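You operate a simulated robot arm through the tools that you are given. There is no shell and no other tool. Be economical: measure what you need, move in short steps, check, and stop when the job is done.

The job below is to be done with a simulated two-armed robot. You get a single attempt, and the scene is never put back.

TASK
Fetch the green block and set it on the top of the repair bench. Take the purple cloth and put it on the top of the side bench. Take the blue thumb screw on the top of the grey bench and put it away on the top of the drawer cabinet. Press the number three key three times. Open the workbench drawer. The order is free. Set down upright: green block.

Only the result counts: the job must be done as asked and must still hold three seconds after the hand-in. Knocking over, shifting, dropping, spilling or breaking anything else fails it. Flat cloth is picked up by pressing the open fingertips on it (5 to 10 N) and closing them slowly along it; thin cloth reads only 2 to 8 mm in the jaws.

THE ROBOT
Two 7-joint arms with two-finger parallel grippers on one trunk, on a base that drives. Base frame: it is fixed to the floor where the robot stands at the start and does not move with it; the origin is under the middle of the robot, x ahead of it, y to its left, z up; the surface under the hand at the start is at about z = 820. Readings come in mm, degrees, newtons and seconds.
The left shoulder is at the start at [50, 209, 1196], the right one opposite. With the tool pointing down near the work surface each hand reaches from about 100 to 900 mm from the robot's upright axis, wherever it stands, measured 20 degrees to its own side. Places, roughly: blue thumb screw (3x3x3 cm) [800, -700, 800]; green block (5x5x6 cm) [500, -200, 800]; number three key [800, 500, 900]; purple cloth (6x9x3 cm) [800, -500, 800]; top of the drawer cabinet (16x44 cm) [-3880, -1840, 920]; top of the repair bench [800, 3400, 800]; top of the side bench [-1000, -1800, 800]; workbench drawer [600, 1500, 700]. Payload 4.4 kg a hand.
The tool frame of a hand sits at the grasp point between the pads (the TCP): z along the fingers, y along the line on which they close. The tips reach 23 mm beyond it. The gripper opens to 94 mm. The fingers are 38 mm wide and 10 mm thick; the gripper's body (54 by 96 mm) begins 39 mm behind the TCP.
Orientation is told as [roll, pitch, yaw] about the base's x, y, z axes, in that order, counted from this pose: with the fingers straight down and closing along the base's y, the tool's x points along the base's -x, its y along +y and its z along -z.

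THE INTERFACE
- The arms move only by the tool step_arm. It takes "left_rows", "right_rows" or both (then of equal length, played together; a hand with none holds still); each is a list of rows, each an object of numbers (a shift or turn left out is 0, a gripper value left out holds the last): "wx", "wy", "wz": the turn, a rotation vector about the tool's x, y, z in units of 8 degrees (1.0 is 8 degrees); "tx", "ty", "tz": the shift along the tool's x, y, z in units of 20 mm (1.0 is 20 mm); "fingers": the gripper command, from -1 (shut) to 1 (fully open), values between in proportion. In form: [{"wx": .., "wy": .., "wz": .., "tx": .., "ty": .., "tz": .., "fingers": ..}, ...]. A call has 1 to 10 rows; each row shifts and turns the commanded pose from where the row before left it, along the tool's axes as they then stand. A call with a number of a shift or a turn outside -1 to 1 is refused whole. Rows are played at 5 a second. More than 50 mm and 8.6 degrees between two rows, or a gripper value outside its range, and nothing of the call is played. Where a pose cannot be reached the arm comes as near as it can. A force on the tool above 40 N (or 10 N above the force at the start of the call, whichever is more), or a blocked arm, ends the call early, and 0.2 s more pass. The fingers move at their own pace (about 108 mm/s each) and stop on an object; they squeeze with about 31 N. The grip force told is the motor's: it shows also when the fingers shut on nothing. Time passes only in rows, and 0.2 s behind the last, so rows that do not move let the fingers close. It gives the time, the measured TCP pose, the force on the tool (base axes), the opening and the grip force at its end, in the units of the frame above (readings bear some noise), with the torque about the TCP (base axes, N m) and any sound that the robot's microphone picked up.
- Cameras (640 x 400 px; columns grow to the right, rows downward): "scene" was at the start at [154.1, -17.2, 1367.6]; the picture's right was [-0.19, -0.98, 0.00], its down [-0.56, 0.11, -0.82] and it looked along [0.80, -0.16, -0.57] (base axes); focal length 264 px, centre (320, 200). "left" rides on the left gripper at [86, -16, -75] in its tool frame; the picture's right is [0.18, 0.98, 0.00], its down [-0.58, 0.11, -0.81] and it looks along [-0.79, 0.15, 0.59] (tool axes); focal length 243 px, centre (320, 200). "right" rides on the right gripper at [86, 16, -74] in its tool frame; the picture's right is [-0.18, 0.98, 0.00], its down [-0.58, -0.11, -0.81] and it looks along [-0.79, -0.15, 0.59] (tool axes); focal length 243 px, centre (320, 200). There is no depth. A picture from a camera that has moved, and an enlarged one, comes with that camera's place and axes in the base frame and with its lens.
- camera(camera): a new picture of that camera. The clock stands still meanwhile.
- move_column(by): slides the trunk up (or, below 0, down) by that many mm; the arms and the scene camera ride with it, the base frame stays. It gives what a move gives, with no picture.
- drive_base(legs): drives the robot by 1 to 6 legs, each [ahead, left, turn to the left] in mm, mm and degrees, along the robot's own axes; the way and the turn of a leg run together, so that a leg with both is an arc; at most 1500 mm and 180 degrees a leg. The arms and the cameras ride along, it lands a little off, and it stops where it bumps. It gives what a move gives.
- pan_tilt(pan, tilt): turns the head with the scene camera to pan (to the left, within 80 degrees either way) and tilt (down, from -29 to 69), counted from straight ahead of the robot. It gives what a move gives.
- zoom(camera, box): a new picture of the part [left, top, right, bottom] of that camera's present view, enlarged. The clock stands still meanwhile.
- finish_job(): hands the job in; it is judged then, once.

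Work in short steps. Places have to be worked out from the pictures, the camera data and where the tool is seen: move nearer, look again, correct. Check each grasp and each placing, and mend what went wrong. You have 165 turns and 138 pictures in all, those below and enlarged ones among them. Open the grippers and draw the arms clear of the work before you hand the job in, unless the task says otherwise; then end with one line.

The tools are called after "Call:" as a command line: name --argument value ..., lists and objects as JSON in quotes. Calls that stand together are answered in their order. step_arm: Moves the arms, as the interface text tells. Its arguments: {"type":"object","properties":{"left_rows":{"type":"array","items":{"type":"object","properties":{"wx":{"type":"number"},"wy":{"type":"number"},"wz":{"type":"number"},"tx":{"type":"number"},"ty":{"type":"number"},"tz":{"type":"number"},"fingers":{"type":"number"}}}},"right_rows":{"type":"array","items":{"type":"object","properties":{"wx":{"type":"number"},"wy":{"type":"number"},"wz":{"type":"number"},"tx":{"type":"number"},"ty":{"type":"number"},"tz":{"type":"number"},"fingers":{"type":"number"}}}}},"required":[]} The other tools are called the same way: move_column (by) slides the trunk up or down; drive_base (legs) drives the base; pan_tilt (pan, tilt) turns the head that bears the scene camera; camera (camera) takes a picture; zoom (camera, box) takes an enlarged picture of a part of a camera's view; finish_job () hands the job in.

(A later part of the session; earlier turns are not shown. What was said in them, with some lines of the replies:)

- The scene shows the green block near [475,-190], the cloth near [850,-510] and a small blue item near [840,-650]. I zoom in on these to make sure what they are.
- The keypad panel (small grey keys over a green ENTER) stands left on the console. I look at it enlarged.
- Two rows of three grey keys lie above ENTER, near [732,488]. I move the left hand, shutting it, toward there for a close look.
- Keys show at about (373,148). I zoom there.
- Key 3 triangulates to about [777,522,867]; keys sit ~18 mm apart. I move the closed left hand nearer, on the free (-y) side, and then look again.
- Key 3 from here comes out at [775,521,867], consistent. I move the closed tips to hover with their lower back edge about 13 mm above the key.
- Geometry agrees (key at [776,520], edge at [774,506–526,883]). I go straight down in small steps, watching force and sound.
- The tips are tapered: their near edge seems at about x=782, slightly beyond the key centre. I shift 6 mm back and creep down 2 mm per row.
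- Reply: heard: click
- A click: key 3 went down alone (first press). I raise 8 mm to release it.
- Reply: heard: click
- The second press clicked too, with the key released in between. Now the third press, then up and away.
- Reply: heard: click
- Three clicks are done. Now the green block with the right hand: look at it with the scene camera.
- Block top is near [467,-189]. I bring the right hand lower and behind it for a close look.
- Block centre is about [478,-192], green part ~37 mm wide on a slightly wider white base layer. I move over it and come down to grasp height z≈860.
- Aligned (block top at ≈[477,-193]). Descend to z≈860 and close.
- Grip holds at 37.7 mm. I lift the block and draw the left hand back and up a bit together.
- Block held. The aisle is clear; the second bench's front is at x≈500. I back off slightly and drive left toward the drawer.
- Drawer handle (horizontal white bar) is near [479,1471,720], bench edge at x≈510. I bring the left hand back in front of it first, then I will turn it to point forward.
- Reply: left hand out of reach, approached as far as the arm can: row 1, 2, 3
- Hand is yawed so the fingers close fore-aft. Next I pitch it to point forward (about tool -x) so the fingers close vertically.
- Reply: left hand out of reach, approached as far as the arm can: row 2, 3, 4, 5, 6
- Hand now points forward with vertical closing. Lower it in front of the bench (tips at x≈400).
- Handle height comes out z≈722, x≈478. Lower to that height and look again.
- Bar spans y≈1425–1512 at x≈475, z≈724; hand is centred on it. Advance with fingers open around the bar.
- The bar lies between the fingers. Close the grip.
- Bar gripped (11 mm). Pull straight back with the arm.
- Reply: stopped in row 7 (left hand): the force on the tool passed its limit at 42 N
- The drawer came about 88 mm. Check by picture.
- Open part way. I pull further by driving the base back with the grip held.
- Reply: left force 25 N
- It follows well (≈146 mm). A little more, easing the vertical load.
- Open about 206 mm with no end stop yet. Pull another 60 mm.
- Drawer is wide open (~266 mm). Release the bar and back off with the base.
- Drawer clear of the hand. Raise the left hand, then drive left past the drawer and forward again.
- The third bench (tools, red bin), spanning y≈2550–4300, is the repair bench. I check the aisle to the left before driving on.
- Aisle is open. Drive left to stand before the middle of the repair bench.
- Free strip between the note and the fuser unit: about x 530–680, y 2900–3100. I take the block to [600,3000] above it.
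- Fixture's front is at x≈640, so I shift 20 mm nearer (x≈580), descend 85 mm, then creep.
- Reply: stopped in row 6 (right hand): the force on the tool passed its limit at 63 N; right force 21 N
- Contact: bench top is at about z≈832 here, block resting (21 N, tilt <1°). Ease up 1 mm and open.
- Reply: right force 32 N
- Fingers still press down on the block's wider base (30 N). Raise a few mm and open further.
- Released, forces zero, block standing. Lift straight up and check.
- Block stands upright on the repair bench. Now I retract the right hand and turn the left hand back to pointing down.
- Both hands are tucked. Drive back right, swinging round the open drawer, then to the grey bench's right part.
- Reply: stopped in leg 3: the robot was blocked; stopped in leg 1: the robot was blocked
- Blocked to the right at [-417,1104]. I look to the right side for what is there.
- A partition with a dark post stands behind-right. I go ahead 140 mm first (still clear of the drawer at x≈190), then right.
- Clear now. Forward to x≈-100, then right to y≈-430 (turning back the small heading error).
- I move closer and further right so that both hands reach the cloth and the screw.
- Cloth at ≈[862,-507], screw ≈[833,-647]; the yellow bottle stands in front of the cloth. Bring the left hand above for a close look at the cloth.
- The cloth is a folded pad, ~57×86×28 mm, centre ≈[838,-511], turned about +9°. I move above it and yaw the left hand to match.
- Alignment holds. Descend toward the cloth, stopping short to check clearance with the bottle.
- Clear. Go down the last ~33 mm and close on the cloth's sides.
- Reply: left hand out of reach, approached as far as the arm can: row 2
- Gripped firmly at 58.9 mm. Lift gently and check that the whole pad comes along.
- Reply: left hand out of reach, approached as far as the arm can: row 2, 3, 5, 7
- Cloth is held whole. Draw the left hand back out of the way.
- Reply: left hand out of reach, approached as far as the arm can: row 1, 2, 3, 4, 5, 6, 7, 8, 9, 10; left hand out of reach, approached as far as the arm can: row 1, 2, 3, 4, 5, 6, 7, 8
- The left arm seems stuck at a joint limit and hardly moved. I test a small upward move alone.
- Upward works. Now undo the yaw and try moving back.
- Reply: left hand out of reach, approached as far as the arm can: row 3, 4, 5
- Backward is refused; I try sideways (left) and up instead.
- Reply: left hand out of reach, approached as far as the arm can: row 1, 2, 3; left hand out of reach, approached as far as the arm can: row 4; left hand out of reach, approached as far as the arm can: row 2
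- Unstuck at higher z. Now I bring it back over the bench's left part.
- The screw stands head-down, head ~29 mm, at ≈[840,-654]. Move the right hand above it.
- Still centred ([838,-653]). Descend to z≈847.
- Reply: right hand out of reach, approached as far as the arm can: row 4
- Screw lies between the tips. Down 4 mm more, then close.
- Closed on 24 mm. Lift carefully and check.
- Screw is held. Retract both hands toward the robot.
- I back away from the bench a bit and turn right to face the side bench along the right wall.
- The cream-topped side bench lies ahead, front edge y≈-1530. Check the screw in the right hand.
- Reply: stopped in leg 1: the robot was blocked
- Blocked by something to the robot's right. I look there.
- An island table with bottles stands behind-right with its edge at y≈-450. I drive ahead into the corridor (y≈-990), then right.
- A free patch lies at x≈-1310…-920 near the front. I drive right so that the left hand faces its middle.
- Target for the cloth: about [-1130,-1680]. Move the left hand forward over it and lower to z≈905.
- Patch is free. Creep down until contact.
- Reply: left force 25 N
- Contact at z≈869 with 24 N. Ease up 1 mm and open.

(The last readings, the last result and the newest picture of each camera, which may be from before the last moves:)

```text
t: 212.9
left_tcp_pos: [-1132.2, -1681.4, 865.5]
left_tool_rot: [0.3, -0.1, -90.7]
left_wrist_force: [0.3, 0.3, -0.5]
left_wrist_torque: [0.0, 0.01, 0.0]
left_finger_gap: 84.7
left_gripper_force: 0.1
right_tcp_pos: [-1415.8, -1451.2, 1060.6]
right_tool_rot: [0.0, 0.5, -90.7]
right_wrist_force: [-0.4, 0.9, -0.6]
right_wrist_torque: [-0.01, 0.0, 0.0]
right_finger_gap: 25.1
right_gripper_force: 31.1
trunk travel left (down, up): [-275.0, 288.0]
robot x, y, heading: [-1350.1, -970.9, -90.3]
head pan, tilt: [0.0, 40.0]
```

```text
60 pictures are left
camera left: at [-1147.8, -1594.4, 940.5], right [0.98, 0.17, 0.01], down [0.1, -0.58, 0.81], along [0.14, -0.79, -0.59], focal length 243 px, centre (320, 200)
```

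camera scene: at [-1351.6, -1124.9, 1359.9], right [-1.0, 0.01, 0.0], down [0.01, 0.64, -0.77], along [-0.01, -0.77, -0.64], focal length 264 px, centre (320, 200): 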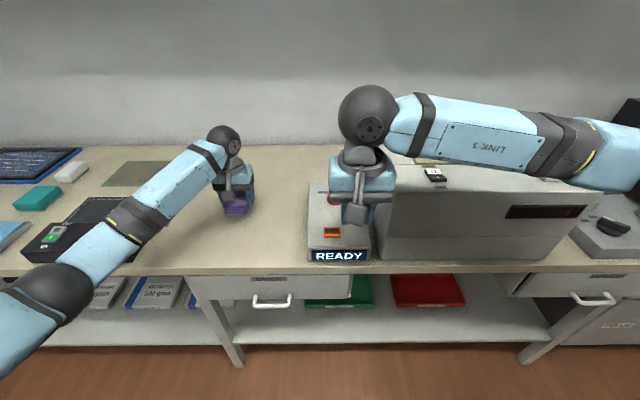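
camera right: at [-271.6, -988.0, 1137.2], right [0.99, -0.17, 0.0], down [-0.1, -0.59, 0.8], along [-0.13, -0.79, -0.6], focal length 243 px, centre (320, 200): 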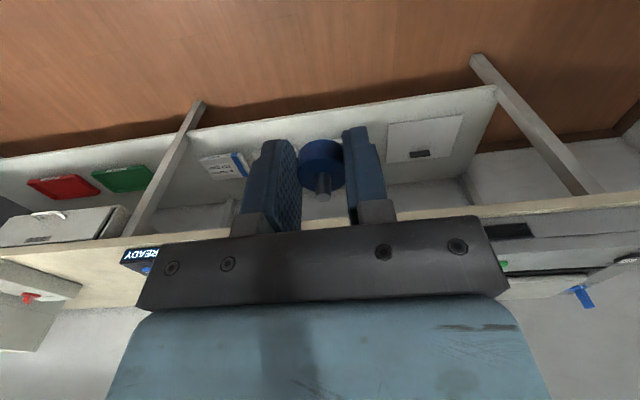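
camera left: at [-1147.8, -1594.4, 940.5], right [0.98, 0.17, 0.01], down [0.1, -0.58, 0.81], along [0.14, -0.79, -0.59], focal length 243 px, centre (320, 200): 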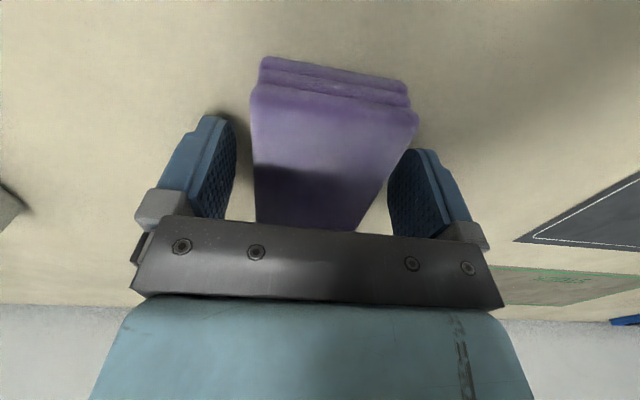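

Cloth lies flat and free. Raise the left hand clear, draw it back and check.

Call:
step_arm --left_rows '[{"tz": -0.5}, {"tz": -1}, {"tz": -1}, {"tz": -1}, {"tz": -1}, {"tz": -1}, {"tz": -1}, {"tz": -1}, {"tz": -1}, {"tz": -1}]'

Call:
step_arm --left_rows '[{"tx": 1, "tz": -0.5}, {"tx": 1, "tz": -0.5}, {"tx": 1, "tz": -0.5}, {"tx": 1, "tz": -0.5}, {"tx": 1, "ty": 0.5}, {"tx": 1, "ty": 0.5}, {"tx": 1}, {"tx": 1}, {"tx": 1}, {"tx": 1}]'

Call:
camera --camera "scene"

```text
t: 215.1
left_tcp_pos: [-1132.9, -1680.4, 1055.6]
left_tool_rot: [0.3, 0.0, -90.7]
left_wrist_force: [0.2, 0.3, -0.1]
left_wrist_torque: [-0.01, -0.03, -0.03]
left_finger_gap: 84.5
left_gripper_force: 0.1
right_tcp_pos: [-1415.1, -1452.2, 1060.9]
right_tool_rot: [0.1, 0.4, -90.7]
right_wrist_force: [0.0, 0.3, -0.4]
right_wrist_torque: [0.01, -0.02, 0.0]
right_finger_gap: 25.4
right_gripper_force: 31.1
trunk travel left (down, up): [-275.0, 288.0]
robot x, y, heading: [-1350.6, -972.9, -90.5]
head pan, tilt: [0.0, 40.0]
```

```text
t: 217.3
left_tcp_pos: [-1110.2, -1479.6, 1097.1]
left_tool_rot: [0.3, -0.1, -90.8]
left_wrist_force: [-0.7, 0.1, 0.4]
left_wrist_torque: [-0.01, -0.01, -0.02]
left_finger_gap: 84.5
left_gripper_force: 0.1
right_tcp_pos: [-1415.0, -1451.9, 1061.3]
right_tool_rot: [0.1, 0.4, -90.7]
right_wrist_force: [-0.1, 0.4, -0.2]
right_wrist_torque: [0.02, 0.01, -0.01]
right_finger_gap: 25.4
right_gripper_force: 30.5
trunk travel left (down, up): [-275.0, 288.0]
robot x, y, heading: [-1350.3, -970.8, -90.5]
head pan, tilt: [0.0, 40.0]
```

```text
59 pictures are left
camera scene: at [-1351.3, -1124.6, 1360.0], right [-1.0, 0.01, 0.0], down [0.01, 0.64, -0.77], along [-0.01, -0.77, -0.64], focal length 264 px, centre (320, 200)
```

scene: 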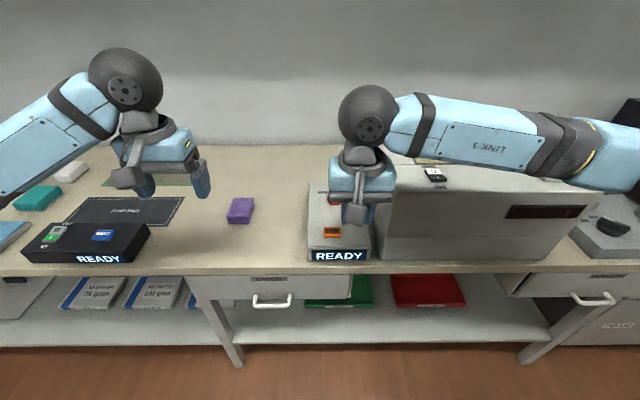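

Cloth placed on the side bench. Next the cabinet: raise and retract the right hand a little, then look along the corridor.

Call:
step_arm --right_rows '[{"tz": -1}, {"tz": -1}, {"tz": -1}, {"tz": -1, "tx": 1}, {"tx": 1}, {"tx": 1}, {"tx": 1}]' --left_rows '[{"tx": 1}, {"tx": 1}, {}, {}, {}, {}, {}]'

Call:
pan_tilt --pan -70 --tilt 25

Call:
camera --camera "scene"

Call:
camera --camera "right"

```text
t: 218.9
left_tcp_pos: [-1109.4, -1440.2, 1095.4]
left_tool_rot: [0.4, 0.0, -90.7]
left_wrist_force: [0.6, 0.1, -0.6]
left_wrist_torque: [0.01, -0.01, -0.01]
left_finger_gap: 84.7
left_gripper_force: 0.1
right_tcp_pos: [-1413.7, -1371.3, 1141.5]
right_tool_rot: [0.0, 0.4, -90.6]
right_wrist_force: [0.1, 0.3, -0.1]
right_wrist_torque: [0.02, -0.02, 0.03]
right_finger_gap: 25.6
right_gripper_force: 30.7
trunk travel left (down, up): [-275.0, 288.0]
robot x, y, heading: [-1353.3, -968.9, -90.7]
head pan, tilt: [0.0, 40.0]
```

```text
t: 220.3
left_tcp_pos: [-1111.0, -1440.8, 1095.7]
left_tool_rot: [0.3, 0.1, -90.8]
left_wrist_force: [0.3, 0.3, 0.3]
left_wrist_torque: [0.0, -0.02, -0.01]
left_finger_gap: 84.6
left_gripper_force: 0.1
right_tcp_pos: [-1414.8, -1371.8, 1141.8]
right_tool_rot: [0.1, 0.4, -90.6]
right_wrist_force: [0.4, 0.9, -0.3]
right_wrist_torque: [-0.01, -0.02, 0.01]
right_finger_gap: 25.4
right_gripper_force: 30.8
trunk travel left (down, up): [-275.0, 288.0]
robot x, y, heading: [-1348.4, -974.2, -90.6]
head pan, tilt: [-70.0, 25.0]
```

```text
58 pictures are left
camera scene: at [-1437.6, -1070.8, 1383.2], right [-0.33, 0.94, 0.0], down [0.4, 0.14, -0.91], along [-0.85, -0.3, -0.42], focal length 264 px, centre (320, 200)
```

scene: 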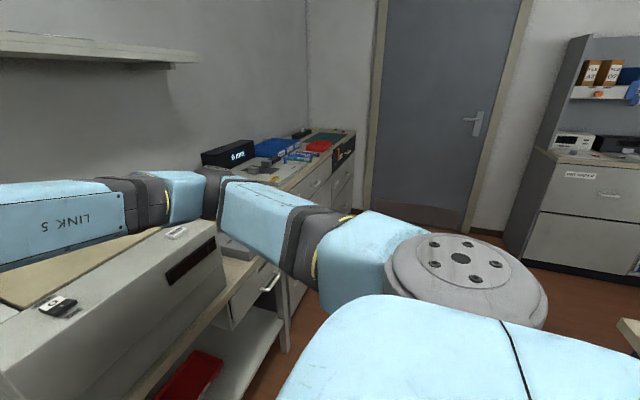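

```text
57 pictures are left
camera right: at [-1397.9, -1286.5, 1217.6], right [0.98, -0.2, 0.0], down [-0.12, -0.59, 0.8], along [-0.16, -0.79, -0.6], focal length 243 px, centre (320, 200)
```

right: 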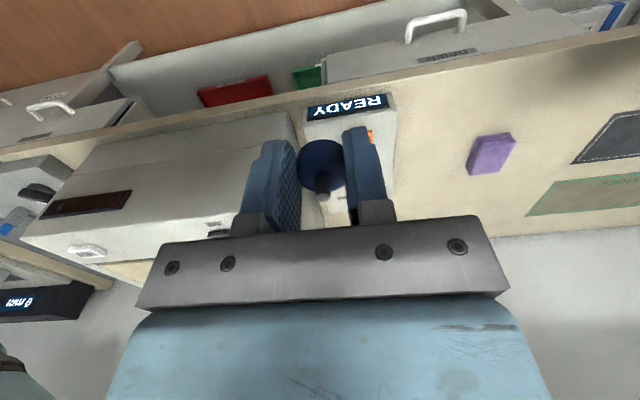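

The drawer cabinet is at the far end by the door wall. The corridor is clear; I drive right 1400 mm and look again.

Call:
drive_base --legs '[[0, -1400, 0.5]]'

Call:
pan_tilt --pan -45 --tilt 30

Call:
camera --camera "scene"

```text
t: 232.9
left_tcp_pos: [-2523.5, -1425.9, 1096.3]
left_tool_rot: [0.4, 0.0, -90.9]
left_wrist_force: [-0.3, -0.2, -0.2]
left_wrist_torque: [0.02, 0.01, 0.02]
left_finger_gap: 84.7
left_gripper_force: 0.1
right_tcp_pos: [-2826.5, -1355.8, 1141.5]
right_tool_rot: [0.1, 0.4, -90.9]
right_wrist_force: [0.9, -0.6, 0.0]
right_wrist_torque: [0.0, 0.02, -0.01]
right_finger_gap: 25.4
right_gripper_force: 31.2
trunk travel left (down, up): [-275.0, 288.0]
robot x, y, heading: [-2760.2, -956.5, -90.9]
head pan, tilt: [-70.0, 25.0]
```

```text
t: 233.8
left_tcp_pos: [-2522.4, -1427.0, 1095.3]
left_tool_rot: [0.4, 0.1, -91.0]
left_wrist_force: [-0.3, -0.3, 0.5]
left_wrist_torque: [-0.02, 0.0, -0.02]
left_finger_gap: 84.5
left_gripper_force: 0.2
right_tcp_pos: [-2827.3, -1356.8, 1141.1]
right_tool_rot: [0.1, 0.4, -90.9]
right_wrist_force: [0.1, 0.2, 0.0]
right_wrist_torque: [0.0, 0.0, 0.03]
right_finger_gap: 25.5
right_gripper_force: 31.5
trunk travel left (down, up): [-275.0, 288.0]
robot x, y, heading: [-2757.2, -959.0, -90.8]
head pan, tilt: [-45.0, 30.0]
```

```text
56 pictures are left
camera scene: at [-2826.3, -1087.8, 1375.2], right [-0.7, 0.72, 0.0], down [0.36, 0.35, -0.87], along [-0.62, -0.6, -0.5], focal length 264 px, centre (320, 200)
```

scene: 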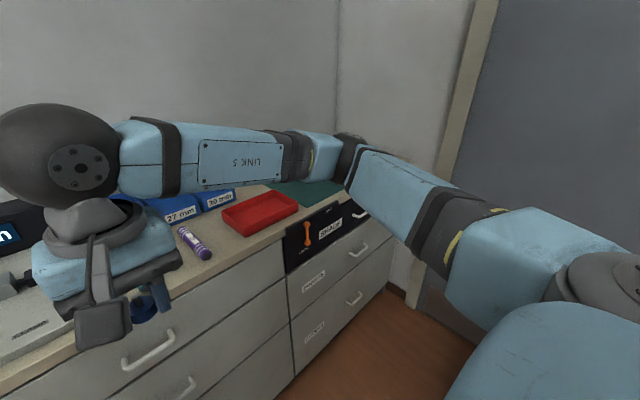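

The cabinet seems to run along further right. Drive another 550 mm right and look from straight.

Call:
drive_base --legs '[[0, -550, 1]]'

Call:
pan_tilt --pan -20 --tilt 30

Call:
camera --camera "scene"

Call:
camera --camera "right"

```text
t: 239.1
left_tcp_pos: [-3063.9, -1419.5, 1095.7]
left_tool_rot: [0.2, 0.0, -90.5]
left_wrist_force: [0.0, 0.0, -0.9]
left_wrist_torque: [-0.03, 0.0, -0.03]
left_finger_gap: 84.7
left_gripper_force: 0.1
right_tcp_pos: [-3368.7, -1351.9, 1142.3]
right_tool_rot: [0.1, 0.4, -90.4]
right_wrist_force: [-0.3, -0.3, 0.0]
right_wrist_torque: [-0.02, -0.04, 0.02]
right_finger_gap: 25.4
right_gripper_force: 31.0
trunk travel left (down, up): [-275.0, 288.0]
robot x, y, heading: [-3308.5, -952.1, -90.1]
head pan, tilt: [-45.0, 30.0]
```

```text
t: 239.9
left_tcp_pos: [-3064.9, -1420.1, 1095.3]
left_tool_rot: [0.4, 0.0, -90.3]
left_wrist_force: [-1.3, 0.2, -0.1]
left_wrist_torque: [-0.01, -0.02, 0.0]
left_finger_gap: 84.7
left_gripper_force: 0.2
right_tcp_pos: [-3367.9, -1352.1, 1141.2]
right_tool_rot: [0.1, 0.4, -90.4]
right_wrist_force: [0.1, 0.1, -0.5]
right_wrist_torque: [0.03, 0.04, -0.03]
right_finger_gap: 25.3
right_gripper_force: 30.6
trunk travel left (down, up): [-275.0, 288.0]
robot x, y, heading: [-3305.6, -952.7, -90.2]
head pan, tilt: [-20.0, 30.0]
```

```text
55 pictures are left
camera scene: at [-3338.0, -1105.0, 1375.2], right [-0.94, 0.35, 0.0], down [0.17, 0.47, -0.87], along [-0.3, -0.81, -0.5], focal length 264 px, centre (320, 200)
```

scene: 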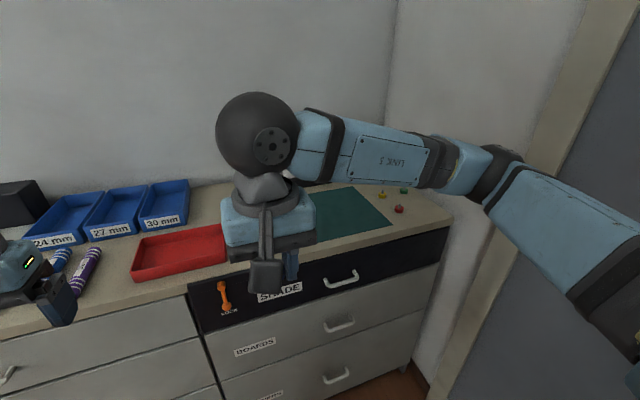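

```text
54 pictures are left
camera right: at [-3352.6, -1266.7, 1217.6], right [0.98, -0.19, 0.0], down [-0.11, -0.59, 0.8], along [-0.15, -0.79, -0.6], focal length 243 px, centre (320, 200)
```

right: 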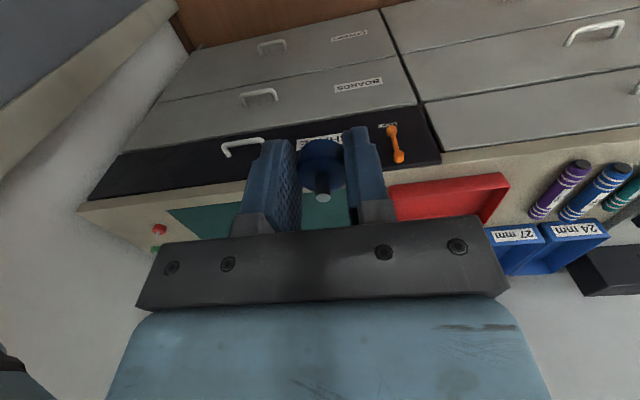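

The free strip right of the green mat (x≈-3960…-3765, with small pins at [-3838,-1703], [-3833,-1800], [-3934,-1811]) matches the named cabinet top. I move 150 mm closer and then reach right with the right hand to about [-3890,-1665].

Call:
drive_base --legs '[[150, 0, 0]]'

Call:
step_arm --right_rows '[{"ty": -1}, {"ty": -1}, {"ty": -1}, {"ty": -1}, {"ty": -1}, {"ty": -1}, {"ty": -1}, {"ty": -1}, {"ty": -1}, {"ty": -1}]'

Call:
camera --camera "scene"

```text
t: 241.3
left_tcp_pos: [-3064.2, -1568.1, 1094.7]
left_tool_rot: [0.2, 0.0, -90.3]
left_wrist_force: [-0.2, 0.7, -1.0]
left_wrist_torque: [0.0, -0.02, -0.03]
left_finger_gap: 84.7
left_gripper_force: 0.1
right_tcp_pos: [-3369.3, -1499.9, 1140.4]
right_tool_rot: [0.1, 0.4, -90.4]
right_wrist_force: [-0.1, -0.5, -0.2]
right_wrist_torque: [0.01, 0.0, 0.03]
right_finger_gap: 25.3
right_gripper_force: 30.5
trunk travel left (down, up): [-275.0, 288.0]
robot x, y, heading: [-3309.3, -1099.0, -90.4]
head pan, tilt: [-20.0, 30.0]
```

```text
t: 243.5
left_tcp_pos: [-3064.0, -1566.0, 1094.9]
left_tool_rot: [0.3, -0.1, -90.4]
left_wrist_force: [0.6, 0.3, -0.2]
left_wrist_torque: [0.01, -0.01, 0.01]
left_finger_gap: 84.9
left_gripper_force: 0.1
right_tcp_pos: [-3570.0, -1498.5, 1141.8]
right_tool_rot: [0.1, 0.4, -90.3]
right_wrist_force: [0.2, 0.6, -0.6]
right_wrist_torque: [0.0, -0.02, 0.03]
right_finger_gap: 25.5
right_gripper_force: 30.7
trunk travel left (down, up): [-275.0, 288.0]
robot x, y, heading: [-3303.0, -1099.0, -90.4]
head pan, tilt: [-20.0, 30.0]
```

```text
53 pictures are left
camera scene: at [-3339.1, -1251.4, 1375.3], right [-0.94, 0.35, 0.0], down [0.17, 0.47, -0.87], along [-0.3, -0.81, -0.5], focal length 264 px, centre (320, 200)
```

scene: 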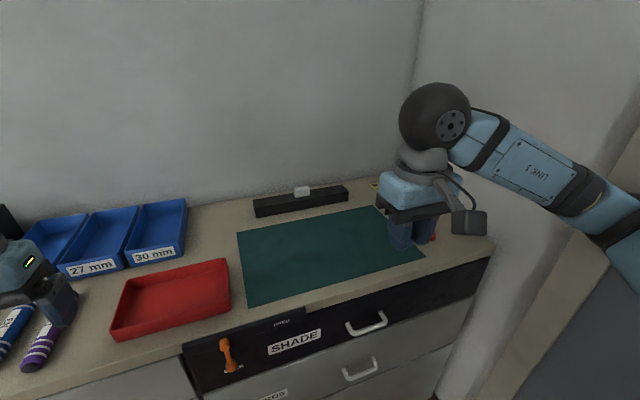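

Works; continue toward the strip in two parts, watching for the wall.

Call:
step_arm --right_rows '[{"ty": -0.8, "tx": -1}, {"ty": -0.8, "tx": -1}, {"ty": -0.8, "tx": -1}, {"ty": -0.8, "tx": -1}, {"ty": -0.8, "tx": -1}, {"ty": -0.8, "tx": -1}, {"ty": -0.8, "tx": -1}, {"ty": -0.8, "tx": -1}, {"ty": -0.8}, {"ty": -0.8}]'

Call:
step_arm --right_rows '[{"ty": -1}, {"ty": -1}, {"ty": -1}, {"ty": -1}, {"ty": -1}, {}]'

Call:
camera --camera "scene"

Call:
camera --camera "right"

```text
t: 245.9
left_tcp_pos: [-3042.0, -1563.7, 1093.4]
left_tool_rot: [-0.4, 0.0, -89.2]
left_wrist_force: [0.9, 1.1, 1.2]
left_wrist_torque: [-0.08, -0.01, 0.01]
left_finger_gap: 84.3
left_gripper_force: 0.0
right_tcp_pos: [-3692.8, -1669.8, 1141.4]
right_tool_rot: [-0.2, 0.6, -87.5]
right_wrist_force: [-0.4, 0.9, 0.3]
right_wrist_torque: [-0.04, 0.03, -0.03]
right_finger_gap: 25.4
right_gripper_force: 30.7
trunk travel left (down, up): [-275.0, 288.0]
robot x, y, heading: [-3302.4, -1101.1, -89.1]
head pan, tilt: [-20.0, 30.0]
stopped in row 10 (right hand): the arm was blocked; the commanded pose is now the measured one
```

```text
t: 247.5
left_tcp_pos: [-3008.6, -1547.4, 1094.2]
left_tool_rot: [-0.5, 0.1, -85.7]
left_wrist_force: [0.6, 1.6, 0.5]
left_wrist_torque: [-0.06, 0.01, 0.0]
left_finger_gap: 84.6
left_gripper_force: 0.1
right_tcp_pos: [-3735.1, -1709.1, 1139.8]
right_tool_rot: [0.4, 0.7, -82.5]
right_wrist_force: [0.7, 0.1, -0.5]
right_wrist_torque: [-0.02, 0.04, -0.01]
right_finger_gap: 25.2
right_gripper_force: 30.8
trunk travel left (down, up): [-275.0, 288.0]
robot x, y, heading: [-3302.7, -1098.7, -85.8]
head pan, tilt: [-20.0, 30.0]
stopped in row 6 (right hand): the arm was blocked; the commanded pose is now the measured one
```

```text
52 pictures are left
camera scene: at [-3304.0, -1256.3, 1378.6], right [-0.96, 0.27, 0.02], down [0.12, 0.48, -0.87], along [-0.24, -0.83, -0.5], focal length 264 px, centre (320, 200)
```

scene: 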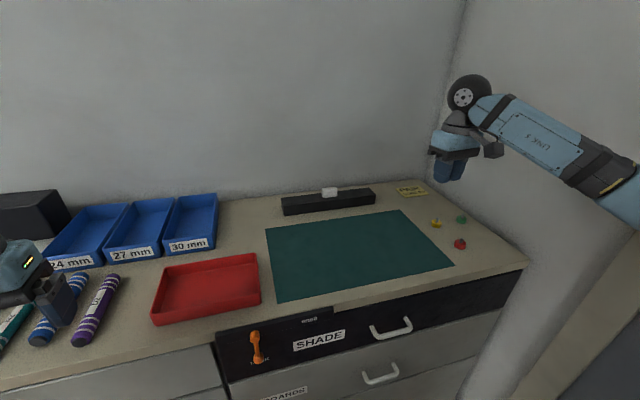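

```text
51 pictures are left
camera right: at [-3731.3, -1622.1, 1217.4], right [1.0, -0.05, 0.0], down [-0.04, -0.6, 0.8], along [-0.04, -0.8, -0.6], focal length 243 px, centre (320, 200)
```

right: 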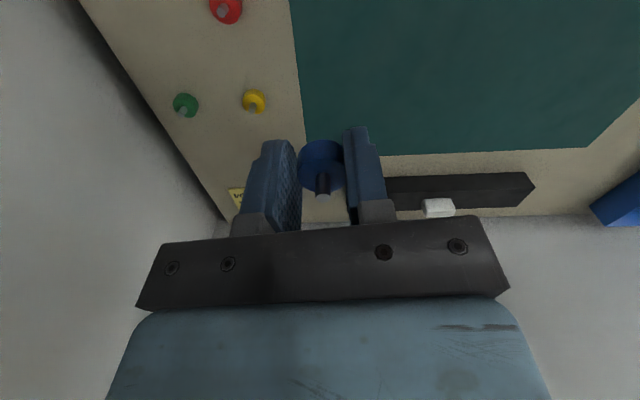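

The elbow presses on the side wall and turned the robot a little. I draw the hand back at once, then reposition the robot further left so the arm works more stretched (elbow away from the wall).

Call:
step_arm --right_rows '[{"ty": 1}, {"ty": 1}, {"ty": 1}, {"ty": 1}, {"ty": 1}, {"ty": 1, "tx": 0.8}, {"ty": 1, "tx": 0.8}, {"tx": 0.8}, {"tx": 0.8}, {}]'

Call:
camera --camera "scene"

```text
t: 249.7
left_tcp_pos: [-3028.3, -1549.5, 1095.1]
left_tool_rot: [0.2, 0.1, -86.2]
left_wrist_force: [-0.5, 0.0, -0.2]
left_wrist_torque: [0.03, -0.01, -0.02]
left_finger_gap: 84.7
left_gripper_force: 0.1
right_tcp_pos: [-3628.5, -1623.5, 1137.1]
right_tool_rot: [0.9, 0.5, -83.7]
right_wrist_force: [-0.1, 0.5, -0.6]
right_wrist_torque: [0.0, 0.02, -0.01]
right_finger_gap: 25.3
right_gripper_force: 30.6
trunk travel left (down, up): [-275.0, 288.0]
robot x, y, heading: [-3306.0, -1101.7, -86.2]
head pan, tilt: [-20.0, 30.0]
```

```text
50 pictures are left
camera scene: at [-3322.6, -1254.8, 1375.2], right [-0.96, 0.28, 0.0], down [0.14, 0.48, -0.87], along [-0.24, -0.83, -0.5], focal length 264 px, centre (320, 200)
```

scene: 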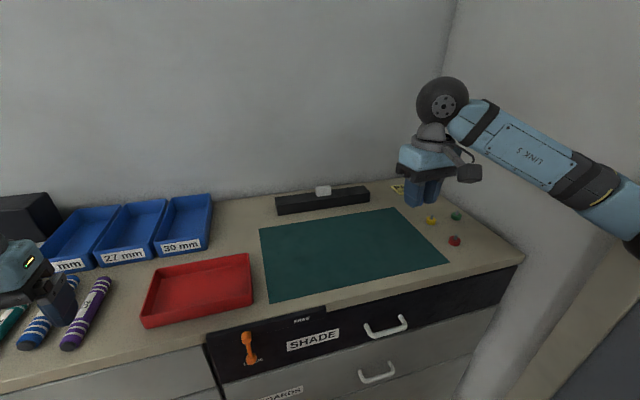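

Robot is level again. Shift the base 120 mm left and restore the heading.

Call:
drive_base --legs '[[0, 120, -3.8]]'

Call:
step_arm --right_rows '[{"ty": -1}, {"ty": -1}, {"ty": -1}, {"ty": -1}, {"ty": -1}, {"ty": -1}, {"ty": -1}, {}]'

```text
t: 251.4
left_tcp_pos: [-2943.5, -1560.6, 1096.7]
left_tool_rot: [0.3, 0.0, -90.1]
left_wrist_force: [0.3, -0.1, -0.4]
left_wrist_torque: [0.01, 0.0, 0.02]
left_finger_gap: 84.3
left_gripper_force: 0.1
right_tcp_pos: [-3547.8, -1594.7, 1137.1]
right_tool_rot: [1.0, 0.6, -87.6]
right_wrist_force: [0.2, -0.3, 0.0]
right_wrist_torque: [0.04, -0.01, 0.03]
right_finger_gap: 25.4
right_gripper_force: 31.0
trunk travel left (down, up): [-275.0, 288.0]
robot x, y, heading: [-3182.3, -1099.1, -89.8]
head pan, tilt: [-20.0, 30.0]
```

```text
t: 253.2
left_tcp_pos: [-2943.0, -1561.7, 1095.1]
left_tool_rot: [0.4, 0.0, -90.1]
left_wrist_force: [-0.3, 0.1, -0.7]
left_wrist_torque: [-0.02, 0.02, -0.03]
left_finger_gap: 84.7
left_gripper_force: 0.1
right_tcp_pos: [-3687.4, -1602.8, 1134.8]
right_tool_rot: [1.0, 0.6, -87.6]
right_wrist_force: [-0.5, -0.7, -0.4]
right_wrist_torque: [0.03, 0.02, 0.01]
right_finger_gap: 25.4
right_gripper_force: 31.0
trunk travel left (down, up): [-275.0, 288.0]
robot x, y, heading: [-3190.9, -1097.3, -90.0]
head pan, tilt: [-20.0, 30.0]
```

Good, no block. Continue toward [-3880,-1655] in short steps.

Call:
step_arm --right_rows '[{"ty": -0.9, "tx": -0.3}, {"ty": -0.9, "tx": -0.3}, {"ty": -0.9, "tx": -0.3}, {"ty": -0.9, "tx": -0.3}, {"ty": -0.9, "tx": -0.3}, {}]'

Call:
camera --camera "scene"

```text
t: 254.6
left_tcp_pos: [-2942.3, -1560.4, 1096.4]
left_tool_rot: [0.3, 0.0, -90.1]
left_wrist_force: [-0.7, 0.4, 0.2]
left_wrist_torque: [0.0, 0.0, -0.01]
left_finger_gap: 84.5
left_gripper_force: 0.1
right_tcp_pos: [-3775.6, -1635.0, 1131.2]
right_tool_rot: [1.0, 0.6, -87.7]
right_wrist_force: [0.5, 1.0, -0.5]
right_wrist_torque: [-0.01, 0.01, 0.01]
right_finger_gap: 25.3
right_gripper_force: 31.1
trunk travel left (down, up): [-275.0, 288.0]
robot x, y, heading: [-3188.9, -1092.0, -89.9]
head pan, tilt: [-20.0, 30.0]
```

```text
49 pictures are left
camera scene: at [-3218.0, -1248.2, 1375.2], right [-0.94, 0.34, 0.0], down [0.17, 0.47, -0.87], along [-0.3, -0.81, -0.5], focal length 264 px, centre (320, 200)
```

scene: 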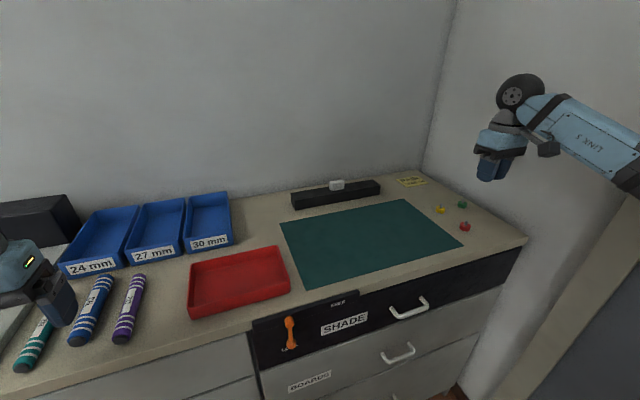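

Red screw confirmed at [-3839,-1699]. Move on to [-3875,-1652].

Call:
step_arm --right_rows '[{"ty": -0.9, "tx": -0.1}, {"ty": -0.9, "tx": -0.1}, {"ty": -0.9, "tx": -0.1}, {"ty": -0.9, "tx": -0.1}, {"ty": -0.9, "tx": -0.1}, {"ty": -0.5}, {}]'

Call:
camera --camera "right"

Call:
camera --camera "scene"

```text
t: 256.2
left_tcp_pos: [-2943.2, -1562.0, 1094.9]
left_tool_rot: [0.3, 0.0, -90.1]
left_wrist_force: [0.8, 1.2, 0.5]
left_wrist_torque: [-0.01, -0.01, -0.03]
left_finger_gap: 84.7
left_gripper_force: 0.0
right_tcp_pos: [-3829.2, -1642.8, 1130.5]
right_tool_rot: [1.0, 0.6, -87.7]
right_wrist_force: [0.8, 0.3, -0.4]
right_wrist_torque: [-0.03, 0.01, -0.01]
right_finger_gap: 25.6
right_gripper_force: 30.9
right hand out of reach, approached as far as the arm can: row 4, 5, 6
trunk travel left (down, up): [-275.0, 288.0]
robot x, y, heading: [-3192.1, -1095.1, -89.8]
head pan, tilt: [-20.0, 30.0]
```

```text
48 pictures are left
camera right: at [-3818.0, -1557.3, 1207.1], right [0.99, -0.14, 0.02], down [-0.1, -0.59, 0.8], along [-0.11, -0.79, -0.6], focal length 243 px, centre (320, 200)
```

right: 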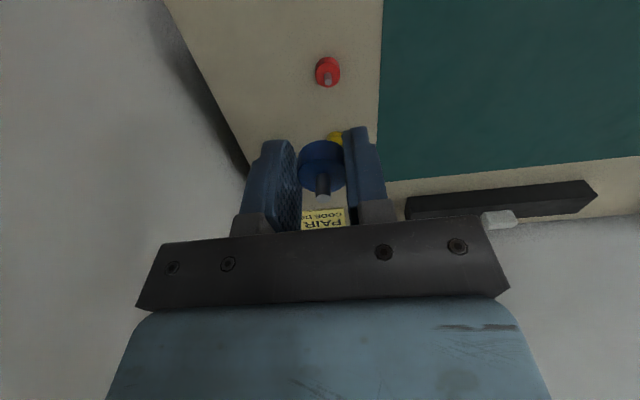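

```text
47 pictures are left
camera scene: at [-3218.3, -1248.4, 1375.2], right [-0.94, 0.34, 0.0], down [0.17, 0.47, -0.87], along [-0.3, -0.81, -0.5], focal length 264 px, centre (320, 200)
```

scene: 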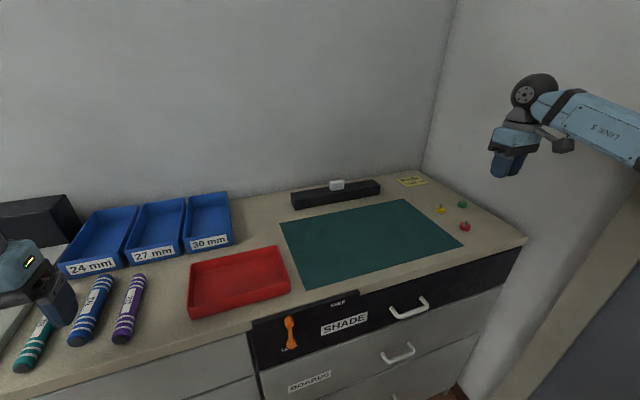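

Reach ends at x≈-3829; shifting the base 50 mm right brings the hand to about [-3880,-1643], and lower down the reach improves.

Call:
drive_base --legs '[[0, -50, 0]]'

Call:
step_arm --right_rows '[{"tz": 1}, {"tz": 1}, {"tz": 1}, {"tz": 1}, {"tz": 1}, {}]'

Call:
camera --camera "right"

```text
t: 257.3
left_tcp_pos: [-2992.2, -1562.3, 1095.7]
left_tool_rot: [0.4, 0.0, -90.2]
left_wrist_force: [0.0, 1.0, -0.1]
left_wrist_torque: [0.03, 0.0, -0.04]
left_finger_gap: 84.7
left_gripper_force: 0.0
right_tcp_pos: [-3879.2, -1642.2, 1130.8]
right_tool_rot: [1.1, 0.6, -87.7]
right_wrist_force: [0.3, -0.3, 0.0]
right_wrist_torque: [-0.01, 0.0, -0.01]
right_finger_gap: 25.4
right_gripper_force: 31.0
trunk travel left (down, up): [-275.0, 288.0]
robot x, y, heading: [-3231.8, -1095.5, -90.4]
head pan, tilt: [-20.0, 30.0]
```

```text
t: 258.7
left_tcp_pos: [-2992.0, -1562.0, 1095.9]
left_tool_rot: [0.3, 0.0, -90.2]
left_wrist_force: [0.5, -0.9, 0.8]
left_wrist_torque: [0.01, 0.04, -0.01]
left_finger_gap: 84.7
left_gripper_force: 0.2
right_tcp_pos: [-3877.0, -1641.1, 1030.2]
right_tool_rot: [1.0, 0.5, -87.7]
right_wrist_force: [0.6, 1.3, 0.1]
right_wrist_torque: [0.0, 0.04, -0.01]
right_finger_gap: 25.4
right_gripper_force: 30.9
trunk travel left (down, up): [-275.0, 288.0]
robot x, y, heading: [-3234.7, -1094.4, -90.0]
head pan, tilt: [-20.0, 30.0]
```

```text
46 pictures are left
camera right: at [-3865.5, -1555.1, 1106.4], right [0.99, -0.15, 0.02], down [-0.1, -0.59, 0.8], along [-0.11, -0.79, -0.6], focal length 243 px, centre (320, 200)
```

right: 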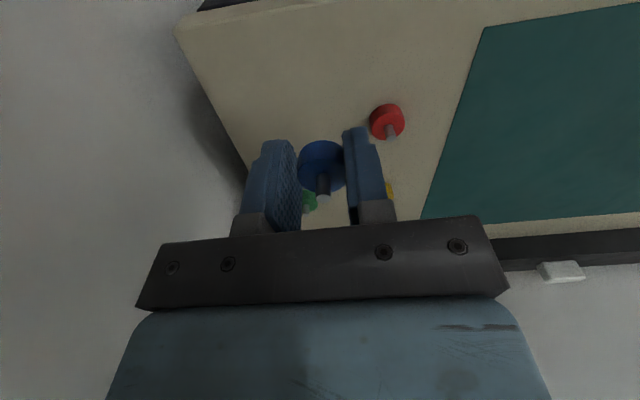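

Front edge is at y≈-1613, so I go 28 mm further in and 12 mm further right: target [-3890,-1669], still clear of the red and green screws.

Call:
step_arm --right_rows '[{"ty": -0.6}, {"tx": -0.7}, {"tx": -0.7}, {"tz": 0.8}, {"tz": 0.8}, {}]'

Call:
camera --camera "right"

```text
t: 260.1
left_tcp_pos: [-2991.6, -1561.7, 1096.2]
left_tool_rot: [0.3, 0.0, -90.1]
left_wrist_force: [0.7, 0.5, 0.6]
left_wrist_torque: [-0.01, 0.01, 0.03]
left_finger_gap: 84.5
left_gripper_force: 0.1
right_tcp_pos: [-3873.5, -1669.2, 997.9]
right_tool_rot: [0.8, 0.5, -88.0]
right_wrist_force: [1.0, -0.1, -0.9]
right_wrist_torque: [-0.03, 0.0, 0.01]
right_finger_gap: 25.4
right_gripper_force: 30.8
right hand out of reach, approached as far as the arm can: row 1
trunk travel left (down, up): [-275.0, 288.0]
robot x, y, heading: [-3235.9, -1095.2, -90.0]
head pan, tilt: [-20.0, 30.0]
```

```text
45 pictures are left
camera right: at [-3860.6, -1582.6, 1074.1], right [0.99, -0.15, 0.01], down [-0.1, -0.59, 0.8], along [-0.11, -0.79, -0.6], focal length 243 px, centre (320, 200)
```

right: 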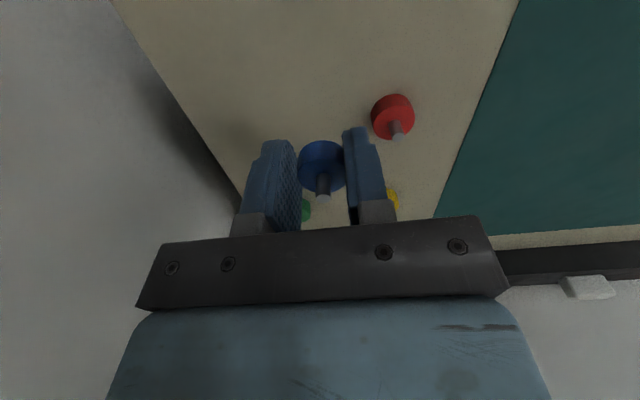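

Red screw at [-3826,-1681]; I want more side clearance, so shift the base 20 mm more to the right.

Call:
drive_base --legs '[[0, -22, 0]]'

Call:
step_arm --right_rows '[{"tz": 0.8}, {"tz": 0.7}, {}]'

Call:
camera --camera "right"

```text
t: 261.1
left_tcp_pos: [-3006.0, -1561.0, 1094.8]
left_tool_rot: [0.1, -0.1, -90.2]
left_wrist_force: [0.9, 0.6, -0.2]
left_wrist_torque: [0.02, 0.01, 0.03]
left_finger_gap: 84.7
left_gripper_force: 0.1
right_tcp_pos: [-3885.9, -1667.7, 999.4]
right_tool_rot: [0.7, 0.7, -88.0]
right_wrist_force: [-0.8, -0.6, -0.2]
right_wrist_torque: [-0.01, -0.04, 0.02]
right_finger_gap: 25.4
right_gripper_force: 31.1
trunk travel left (down, up): [-275.0, 288.0]
robot x, y, heading: [-3254.6, -1097.6, -90.0]
head pan, tilt: [-20.0, 30.0]
stopped in leg 1: the robot was blocked; the commanded pose is now the measured one
```

```text
t: 261.9
left_tcp_pos: [-3006.3, -1559.1, 1096.6]
left_tool_rot: [0.1, -0.1, -90.3]
left_wrist_force: [0.5, 0.1, 0.3]
left_wrist_torque: [0.01, 0.0, 0.01]
left_finger_gap: 84.6
left_gripper_force: 0.0
right_tcp_pos: [-3886.5, -1666.9, 967.7]
right_tool_rot: [0.6, 0.6, -87.9]
right_wrist_force: [0.5, -0.1, -1.4]
right_wrist_torque: [-0.01, 0.0, 0.01]
right_finger_gap: 25.3
right_gripper_force: 30.2
trunk travel left (down, up): [-275.0, 288.0]
robot x, y, heading: [-3256.7, -1097.2, -90.2]
head pan, tilt: [-20.0, 30.0]
```

```text
44 pictures are left
camera right: at [-3873.4, -1581.4, 1045.4], right [0.99, -0.15, 0.01], down [-0.1, -0.59, 0.8], along [-0.11, -0.79, -0.6], focal length 243 px, centre (320, 200)
```

right: 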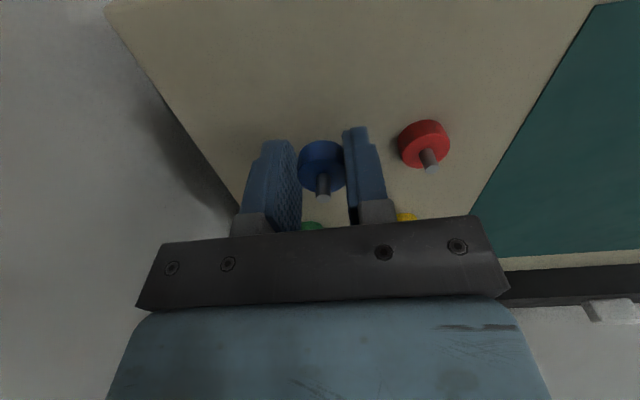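

Clearance to the red screw is now ≈60 mm. Creep down to contact.

Call:
step_arm --right_rows '[{"tz": 0.3}, {"tz": 0.3}, {"tz": 0.2}, {"tz": 0.15}, {"tz": 0.1}, {}]'

Call:
camera --camera "right"

```text
t: 263.3
left_tcp_pos: [-3007.6, -1560.8, 1095.0]
left_tool_rot: [0.3, 0.0, -90.3]
left_wrist_force: [0.2, 0.1, 0.4]
left_wrist_torque: [-0.01, 0.02, 0.01]
left_finger_gap: 84.5
left_gripper_force: 0.1
right_tcp_pos: [-3886.3, -1670.7, 948.1]
right_tool_rot: [0.7, 0.8, -87.9]
right_wrist_force: [0.6, 0.0, 0.1]
right_wrist_torque: [0.02, 0.0, 0.01]
right_finger_gap: 25.6
right_gripper_force: 30.6
trunk travel left (down, up): [-275.0, 288.0]
robot x, y, heading: [-3252.0, -1094.7, -90.0]
head pan, tilt: [-20.0, 30.0]
```

```text
43 pictures are left
camera right: at [-3874.1, -1582.7, 1024.1], right [0.99, -0.15, 0.01], down [-0.1, -0.6, 0.8], along [-0.11, -0.79, -0.6], focal length 243 px, centre (320, 200)
```

right: 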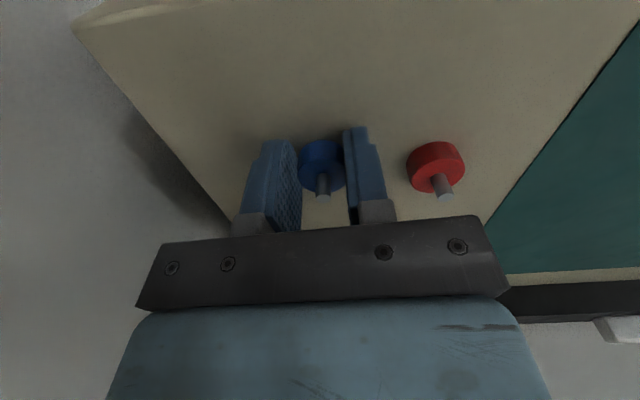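

No contact yet at 948. Continue in 2 mm steps.

Call:
step_arm --right_rows '[{"tz": 0.1}, {"tz": 0.1}, {"tz": 0.1}, {"tz": 0.1}, {}]'

```text
t: 264.6
left_tcp_pos: [-3007.3, -1558.4, 1096.0]
left_tool_rot: [0.3, -0.2, -90.2]
left_wrist_force: [-0.5, 0.1, -0.4]
left_wrist_torque: [0.03, 0.0, -0.04]
left_finger_gap: 84.6
left_gripper_force: 0.0
right_tcp_pos: [-3887.2, -1667.5, 943.8]
right_tool_rot: [0.8, 0.1, -88.1]
right_wrist_force: [1.9, 5.7, 16.4]
right_wrist_torque: [-0.03, 0.08, -0.05]
right_finger_gap: 25.5
right_gripper_force: 31.2
trunk travel left (down, up): [-275.0, 288.0]
robot x, y, heading: [-3251.2, -1095.1, -90.3]
head pan, tilt: [-20.0, 30.0]
stopped in row 5 (right hand): the force on the tool passed its limit at 41 N (the readings are from after the stop); the commanded pose is now the measured one
```

Contact. Ease 1 mm and open the fingers modestly (≈40 mm).

Call:
step_arm --right_rows '[{"tz": -0.05}, {"fingers": -0.4}, {"fingers": -0.2}, {}, {}]'

Call:
camera --camera "right"

```text
t: 265.8
left_tcp_pos: [-3006.2, -1559.2, 1096.3]
left_tool_rot: [0.2, -0.2, -90.2]
left_wrist_force: [0.6, -0.5, 0.3]
left_wrist_torque: [0.03, -0.01, 0.0]
left_finger_gap: 84.6
left_gripper_force: 0.0
right_tcp_pos: [-3885.8, -1670.0, 943.2]
right_tool_rot: [0.7, 0.2, -88.0]
right_wrist_force: [13.2, -0.4, 17.5]
right_wrist_torque: [-0.35, 0.04, 0.25]
right_finger_gap: 31.5
right_gripper_force: 0.2
trunk travel left (down, up): [-275.0, 288.0]
robot x, y, heading: [-3254.4, -1097.1, -90.1]
head pan, tilt: [-20.0, 30.0]
```

```text
42 pictures are left
camera right: at [-3873.7, -1582.7, 1019.4], right [0.99, -0.15, 0.01], down [-0.1, -0.59, 0.8], along [-0.11, -0.79, -0.6], focal length 243 px, centre (320, 200)
```

right: 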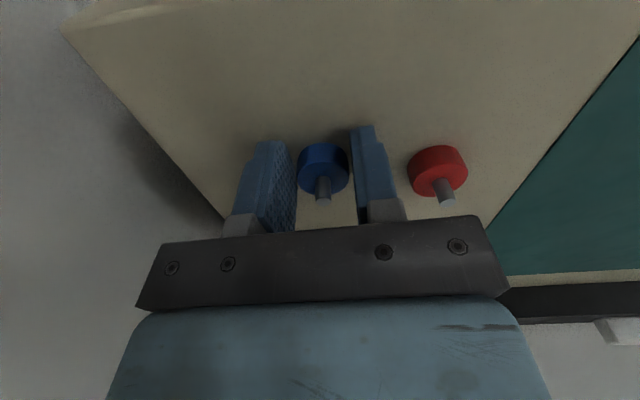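

Fingertips rub on the cabinet top. Raise 2 mm; then they can finish opening.

Call:
step_arm --right_rows '[{"tz": -0.1}, {}, {}]'

Call:
camera --camera "right"

```text
t: 266.6
left_tcp_pos: [-3009.1, -1561.1, 1096.0]
left_tool_rot: [0.3, -0.1, -90.3]
left_wrist_force: [0.8, -1.2, -0.5]
left_wrist_torque: [0.01, 0.01, 0.02]
left_finger_gap: 84.9
left_gripper_force: 0.1
right_tcp_pos: [-3887.1, -1668.9, 943.4]
right_tool_rot: [0.6, 0.4, -88.0]
right_wrist_force: [4.5, -0.8, 4.3]
right_wrist_torque: [-0.07, 0.04, 0.08]
right_finger_gap: 35.6
right_gripper_force: 0.0
trunk travel left (down, up): [-275.0, 288.0]
robot x, y, heading: [-3253.3, -1096.4, -89.9]
head pan, tilt: [-20.0, 30.0]
```

```text
41 pictures are left
camera right: at [-3875.4, -1582.7, 1019.7], right [0.99, -0.15, 0.01], down [-0.1, -0.59, 0.8], along [-0.12, -0.79, -0.6], focal length 243 px, centre (320, 200)
```

right: 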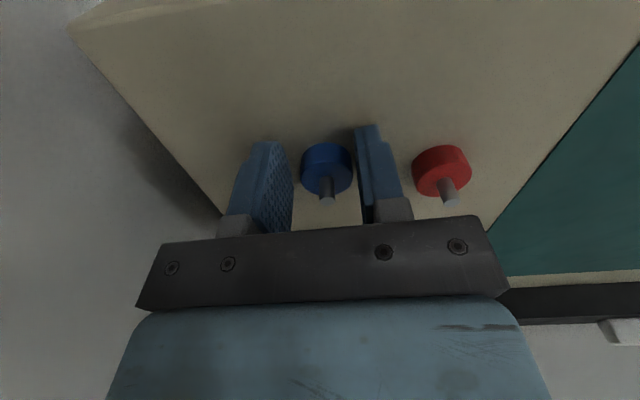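

Both fingers are clear of the screw's head. Lift straight up slowly.

Call:
step_arm --right_rows '[{"tz": -0.1}, {"tz": -0.2}, {"tz": -0.5}, {"tz": -0.8}, {"tz": -0.8}, {"tz": -0.8}, {"tz": -0.8}, {"tz": -0.8}, {"tz": -0.8}, {}]'

Call:
camera --camera "right"

```text
t: 268.8
left_tcp_pos: [-3003.8, -1560.7, 1093.5]
left_tool_rot: [0.0, -0.1, -90.1]
left_wrist_force: [-0.1, 0.0, -0.8]
left_wrist_torque: [0.03, 0.03, -0.03]
left_finger_gap: 84.7
left_gripper_force: 0.1
right_tcp_pos: [-3883.9, -1670.0, 1058.3]
right_tool_rot: [0.4, 0.4, -87.9]
right_wrist_force: [0.1, -0.2, -0.6]
right_wrist_torque: [-0.02, 0.01, -0.01]
right_finger_gap: 37.7
right_gripper_force: 0.0
trunk travel left (down, up): [-275.0, 288.0]
robot x, y, heading: [-3249.5, -1097.2, -89.8]
head pan, tilt: [-20.0, 30.0]
```

```text
40 pictures are left
camera right: at [-3872.1, -1584.8, 1134.3], right [0.99, -0.15, 0.01], down [-0.09, -0.59, 0.8], along [-0.12, -0.79, -0.6], focal length 243 px, centre (320, 200)
```

right: 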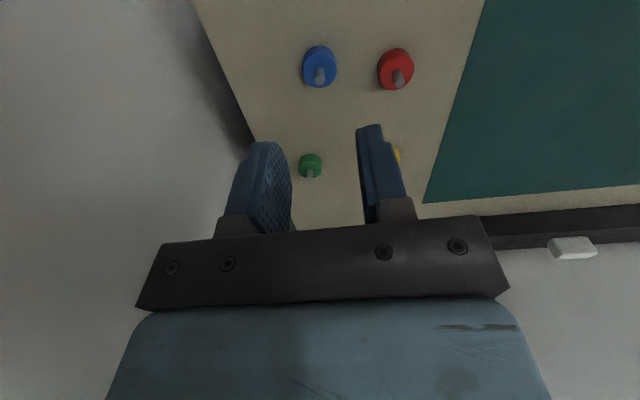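

The blue screw stands well beside the others. Draw the arms clear: drive left, raise and retract the right hand, open both grippers.

Call:
drive_base --legs '[[0, 150, 0], [-150, 0, 0]]'

Call:
step_arm --right_rows '[{"tz": -1, "fingers": 1}, {"tz": -1}, {"tx": 1}, {"tx": 1}, {"tx": 1}, {"tx": 1}, {"tx": 1}, {}]'

Call:
camera --camera "scene"

```text
t: 271.8
left_tcp_pos: [-2859.1, -1409.9, 1096.5]
left_tool_rot: [0.2, -0.1, -90.0]
left_wrist_force: [0.1, 0.6, 0.6]
left_wrist_torque: [-0.01, 0.0, 0.01]
left_finger_gap: 84.6
left_gripper_force: 0.0
right_tcp_pos: [-3739.4, -1521.6, 1054.3]
right_tool_rot: [0.8, 0.4, -87.9]
right_wrist_force: [0.1, 0.2, 0.8]
right_wrist_torque: [0.01, 0.0, 0.0]
right_finger_gap: 37.7
right_gripper_force: 0.1
trunk travel left (down, up): [-275.0, 288.0]
robot x, y, heading: [-3103.1, -942.2, -90.0]
head pan, tilt: [-20.0, 30.0]
```

```text
t: 273.6
left_tcp_pos: [-2859.4, -1409.2, 1097.0]
left_tool_rot: [0.3, 0.0, -90.1]
left_wrist_force: [0.7, -1.6, -0.5]
left_wrist_torque: [0.03, 0.0, 0.03]
left_finger_gap: 84.7
left_gripper_force: 0.0
right_tcp_pos: [-3743.3, -1421.9, 1095.6]
right_tool_rot: [0.9, 0.4, -87.8]
right_wrist_force: [0.6, -0.2, -0.5]
right_wrist_torque: [-0.05, -0.03, 0.01]
right_finger_gap: 94.2
right_gripper_force: 0.1
trunk travel left (down, up): [-275.0, 288.0]
robot x, y, heading: [-3103.6, -945.0, -89.6]
head pan, tilt: [-20.0, 30.0]
```

```text
39 pictures are left
camera scene: at [-3134.8, -1097.6, 1375.1], right [-0.94, 0.34, 0.0], down [0.17, 0.47, -0.87], along [-0.29, -0.81, -0.5], focal length 264 px, centre (320, 200)
```

scene: 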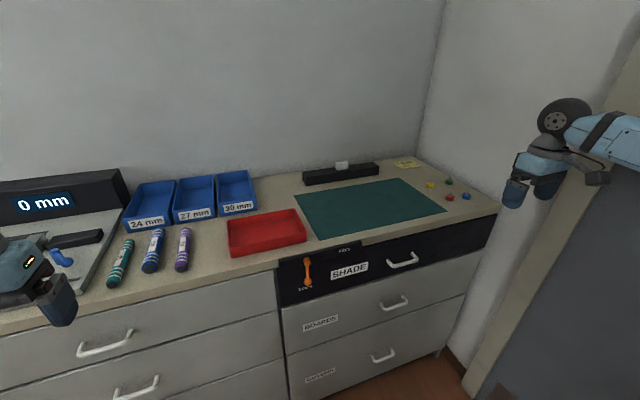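

All five parts are done: key 3 clicked three times, and the drawer, block, cloth and screw were each confirmed by picture. Grippers are open and the arms are clear, so I hand in.

Call:
finish_job

```text
The job is handed in.
```

The job is handed in: the number three key was pressed three times, the drawer is open, the green block stands upright on the repair bench, the cloth is on the side bench, and the blue thumb screw is on the drawer cabinet. On the way, the base bumped to a stop against unseen obstacles twice, once beside the open drawer and once by the island table. The right arm also touched the wall near the cabinet. I saw nothing knocked over, but I did not go back to check the island table.
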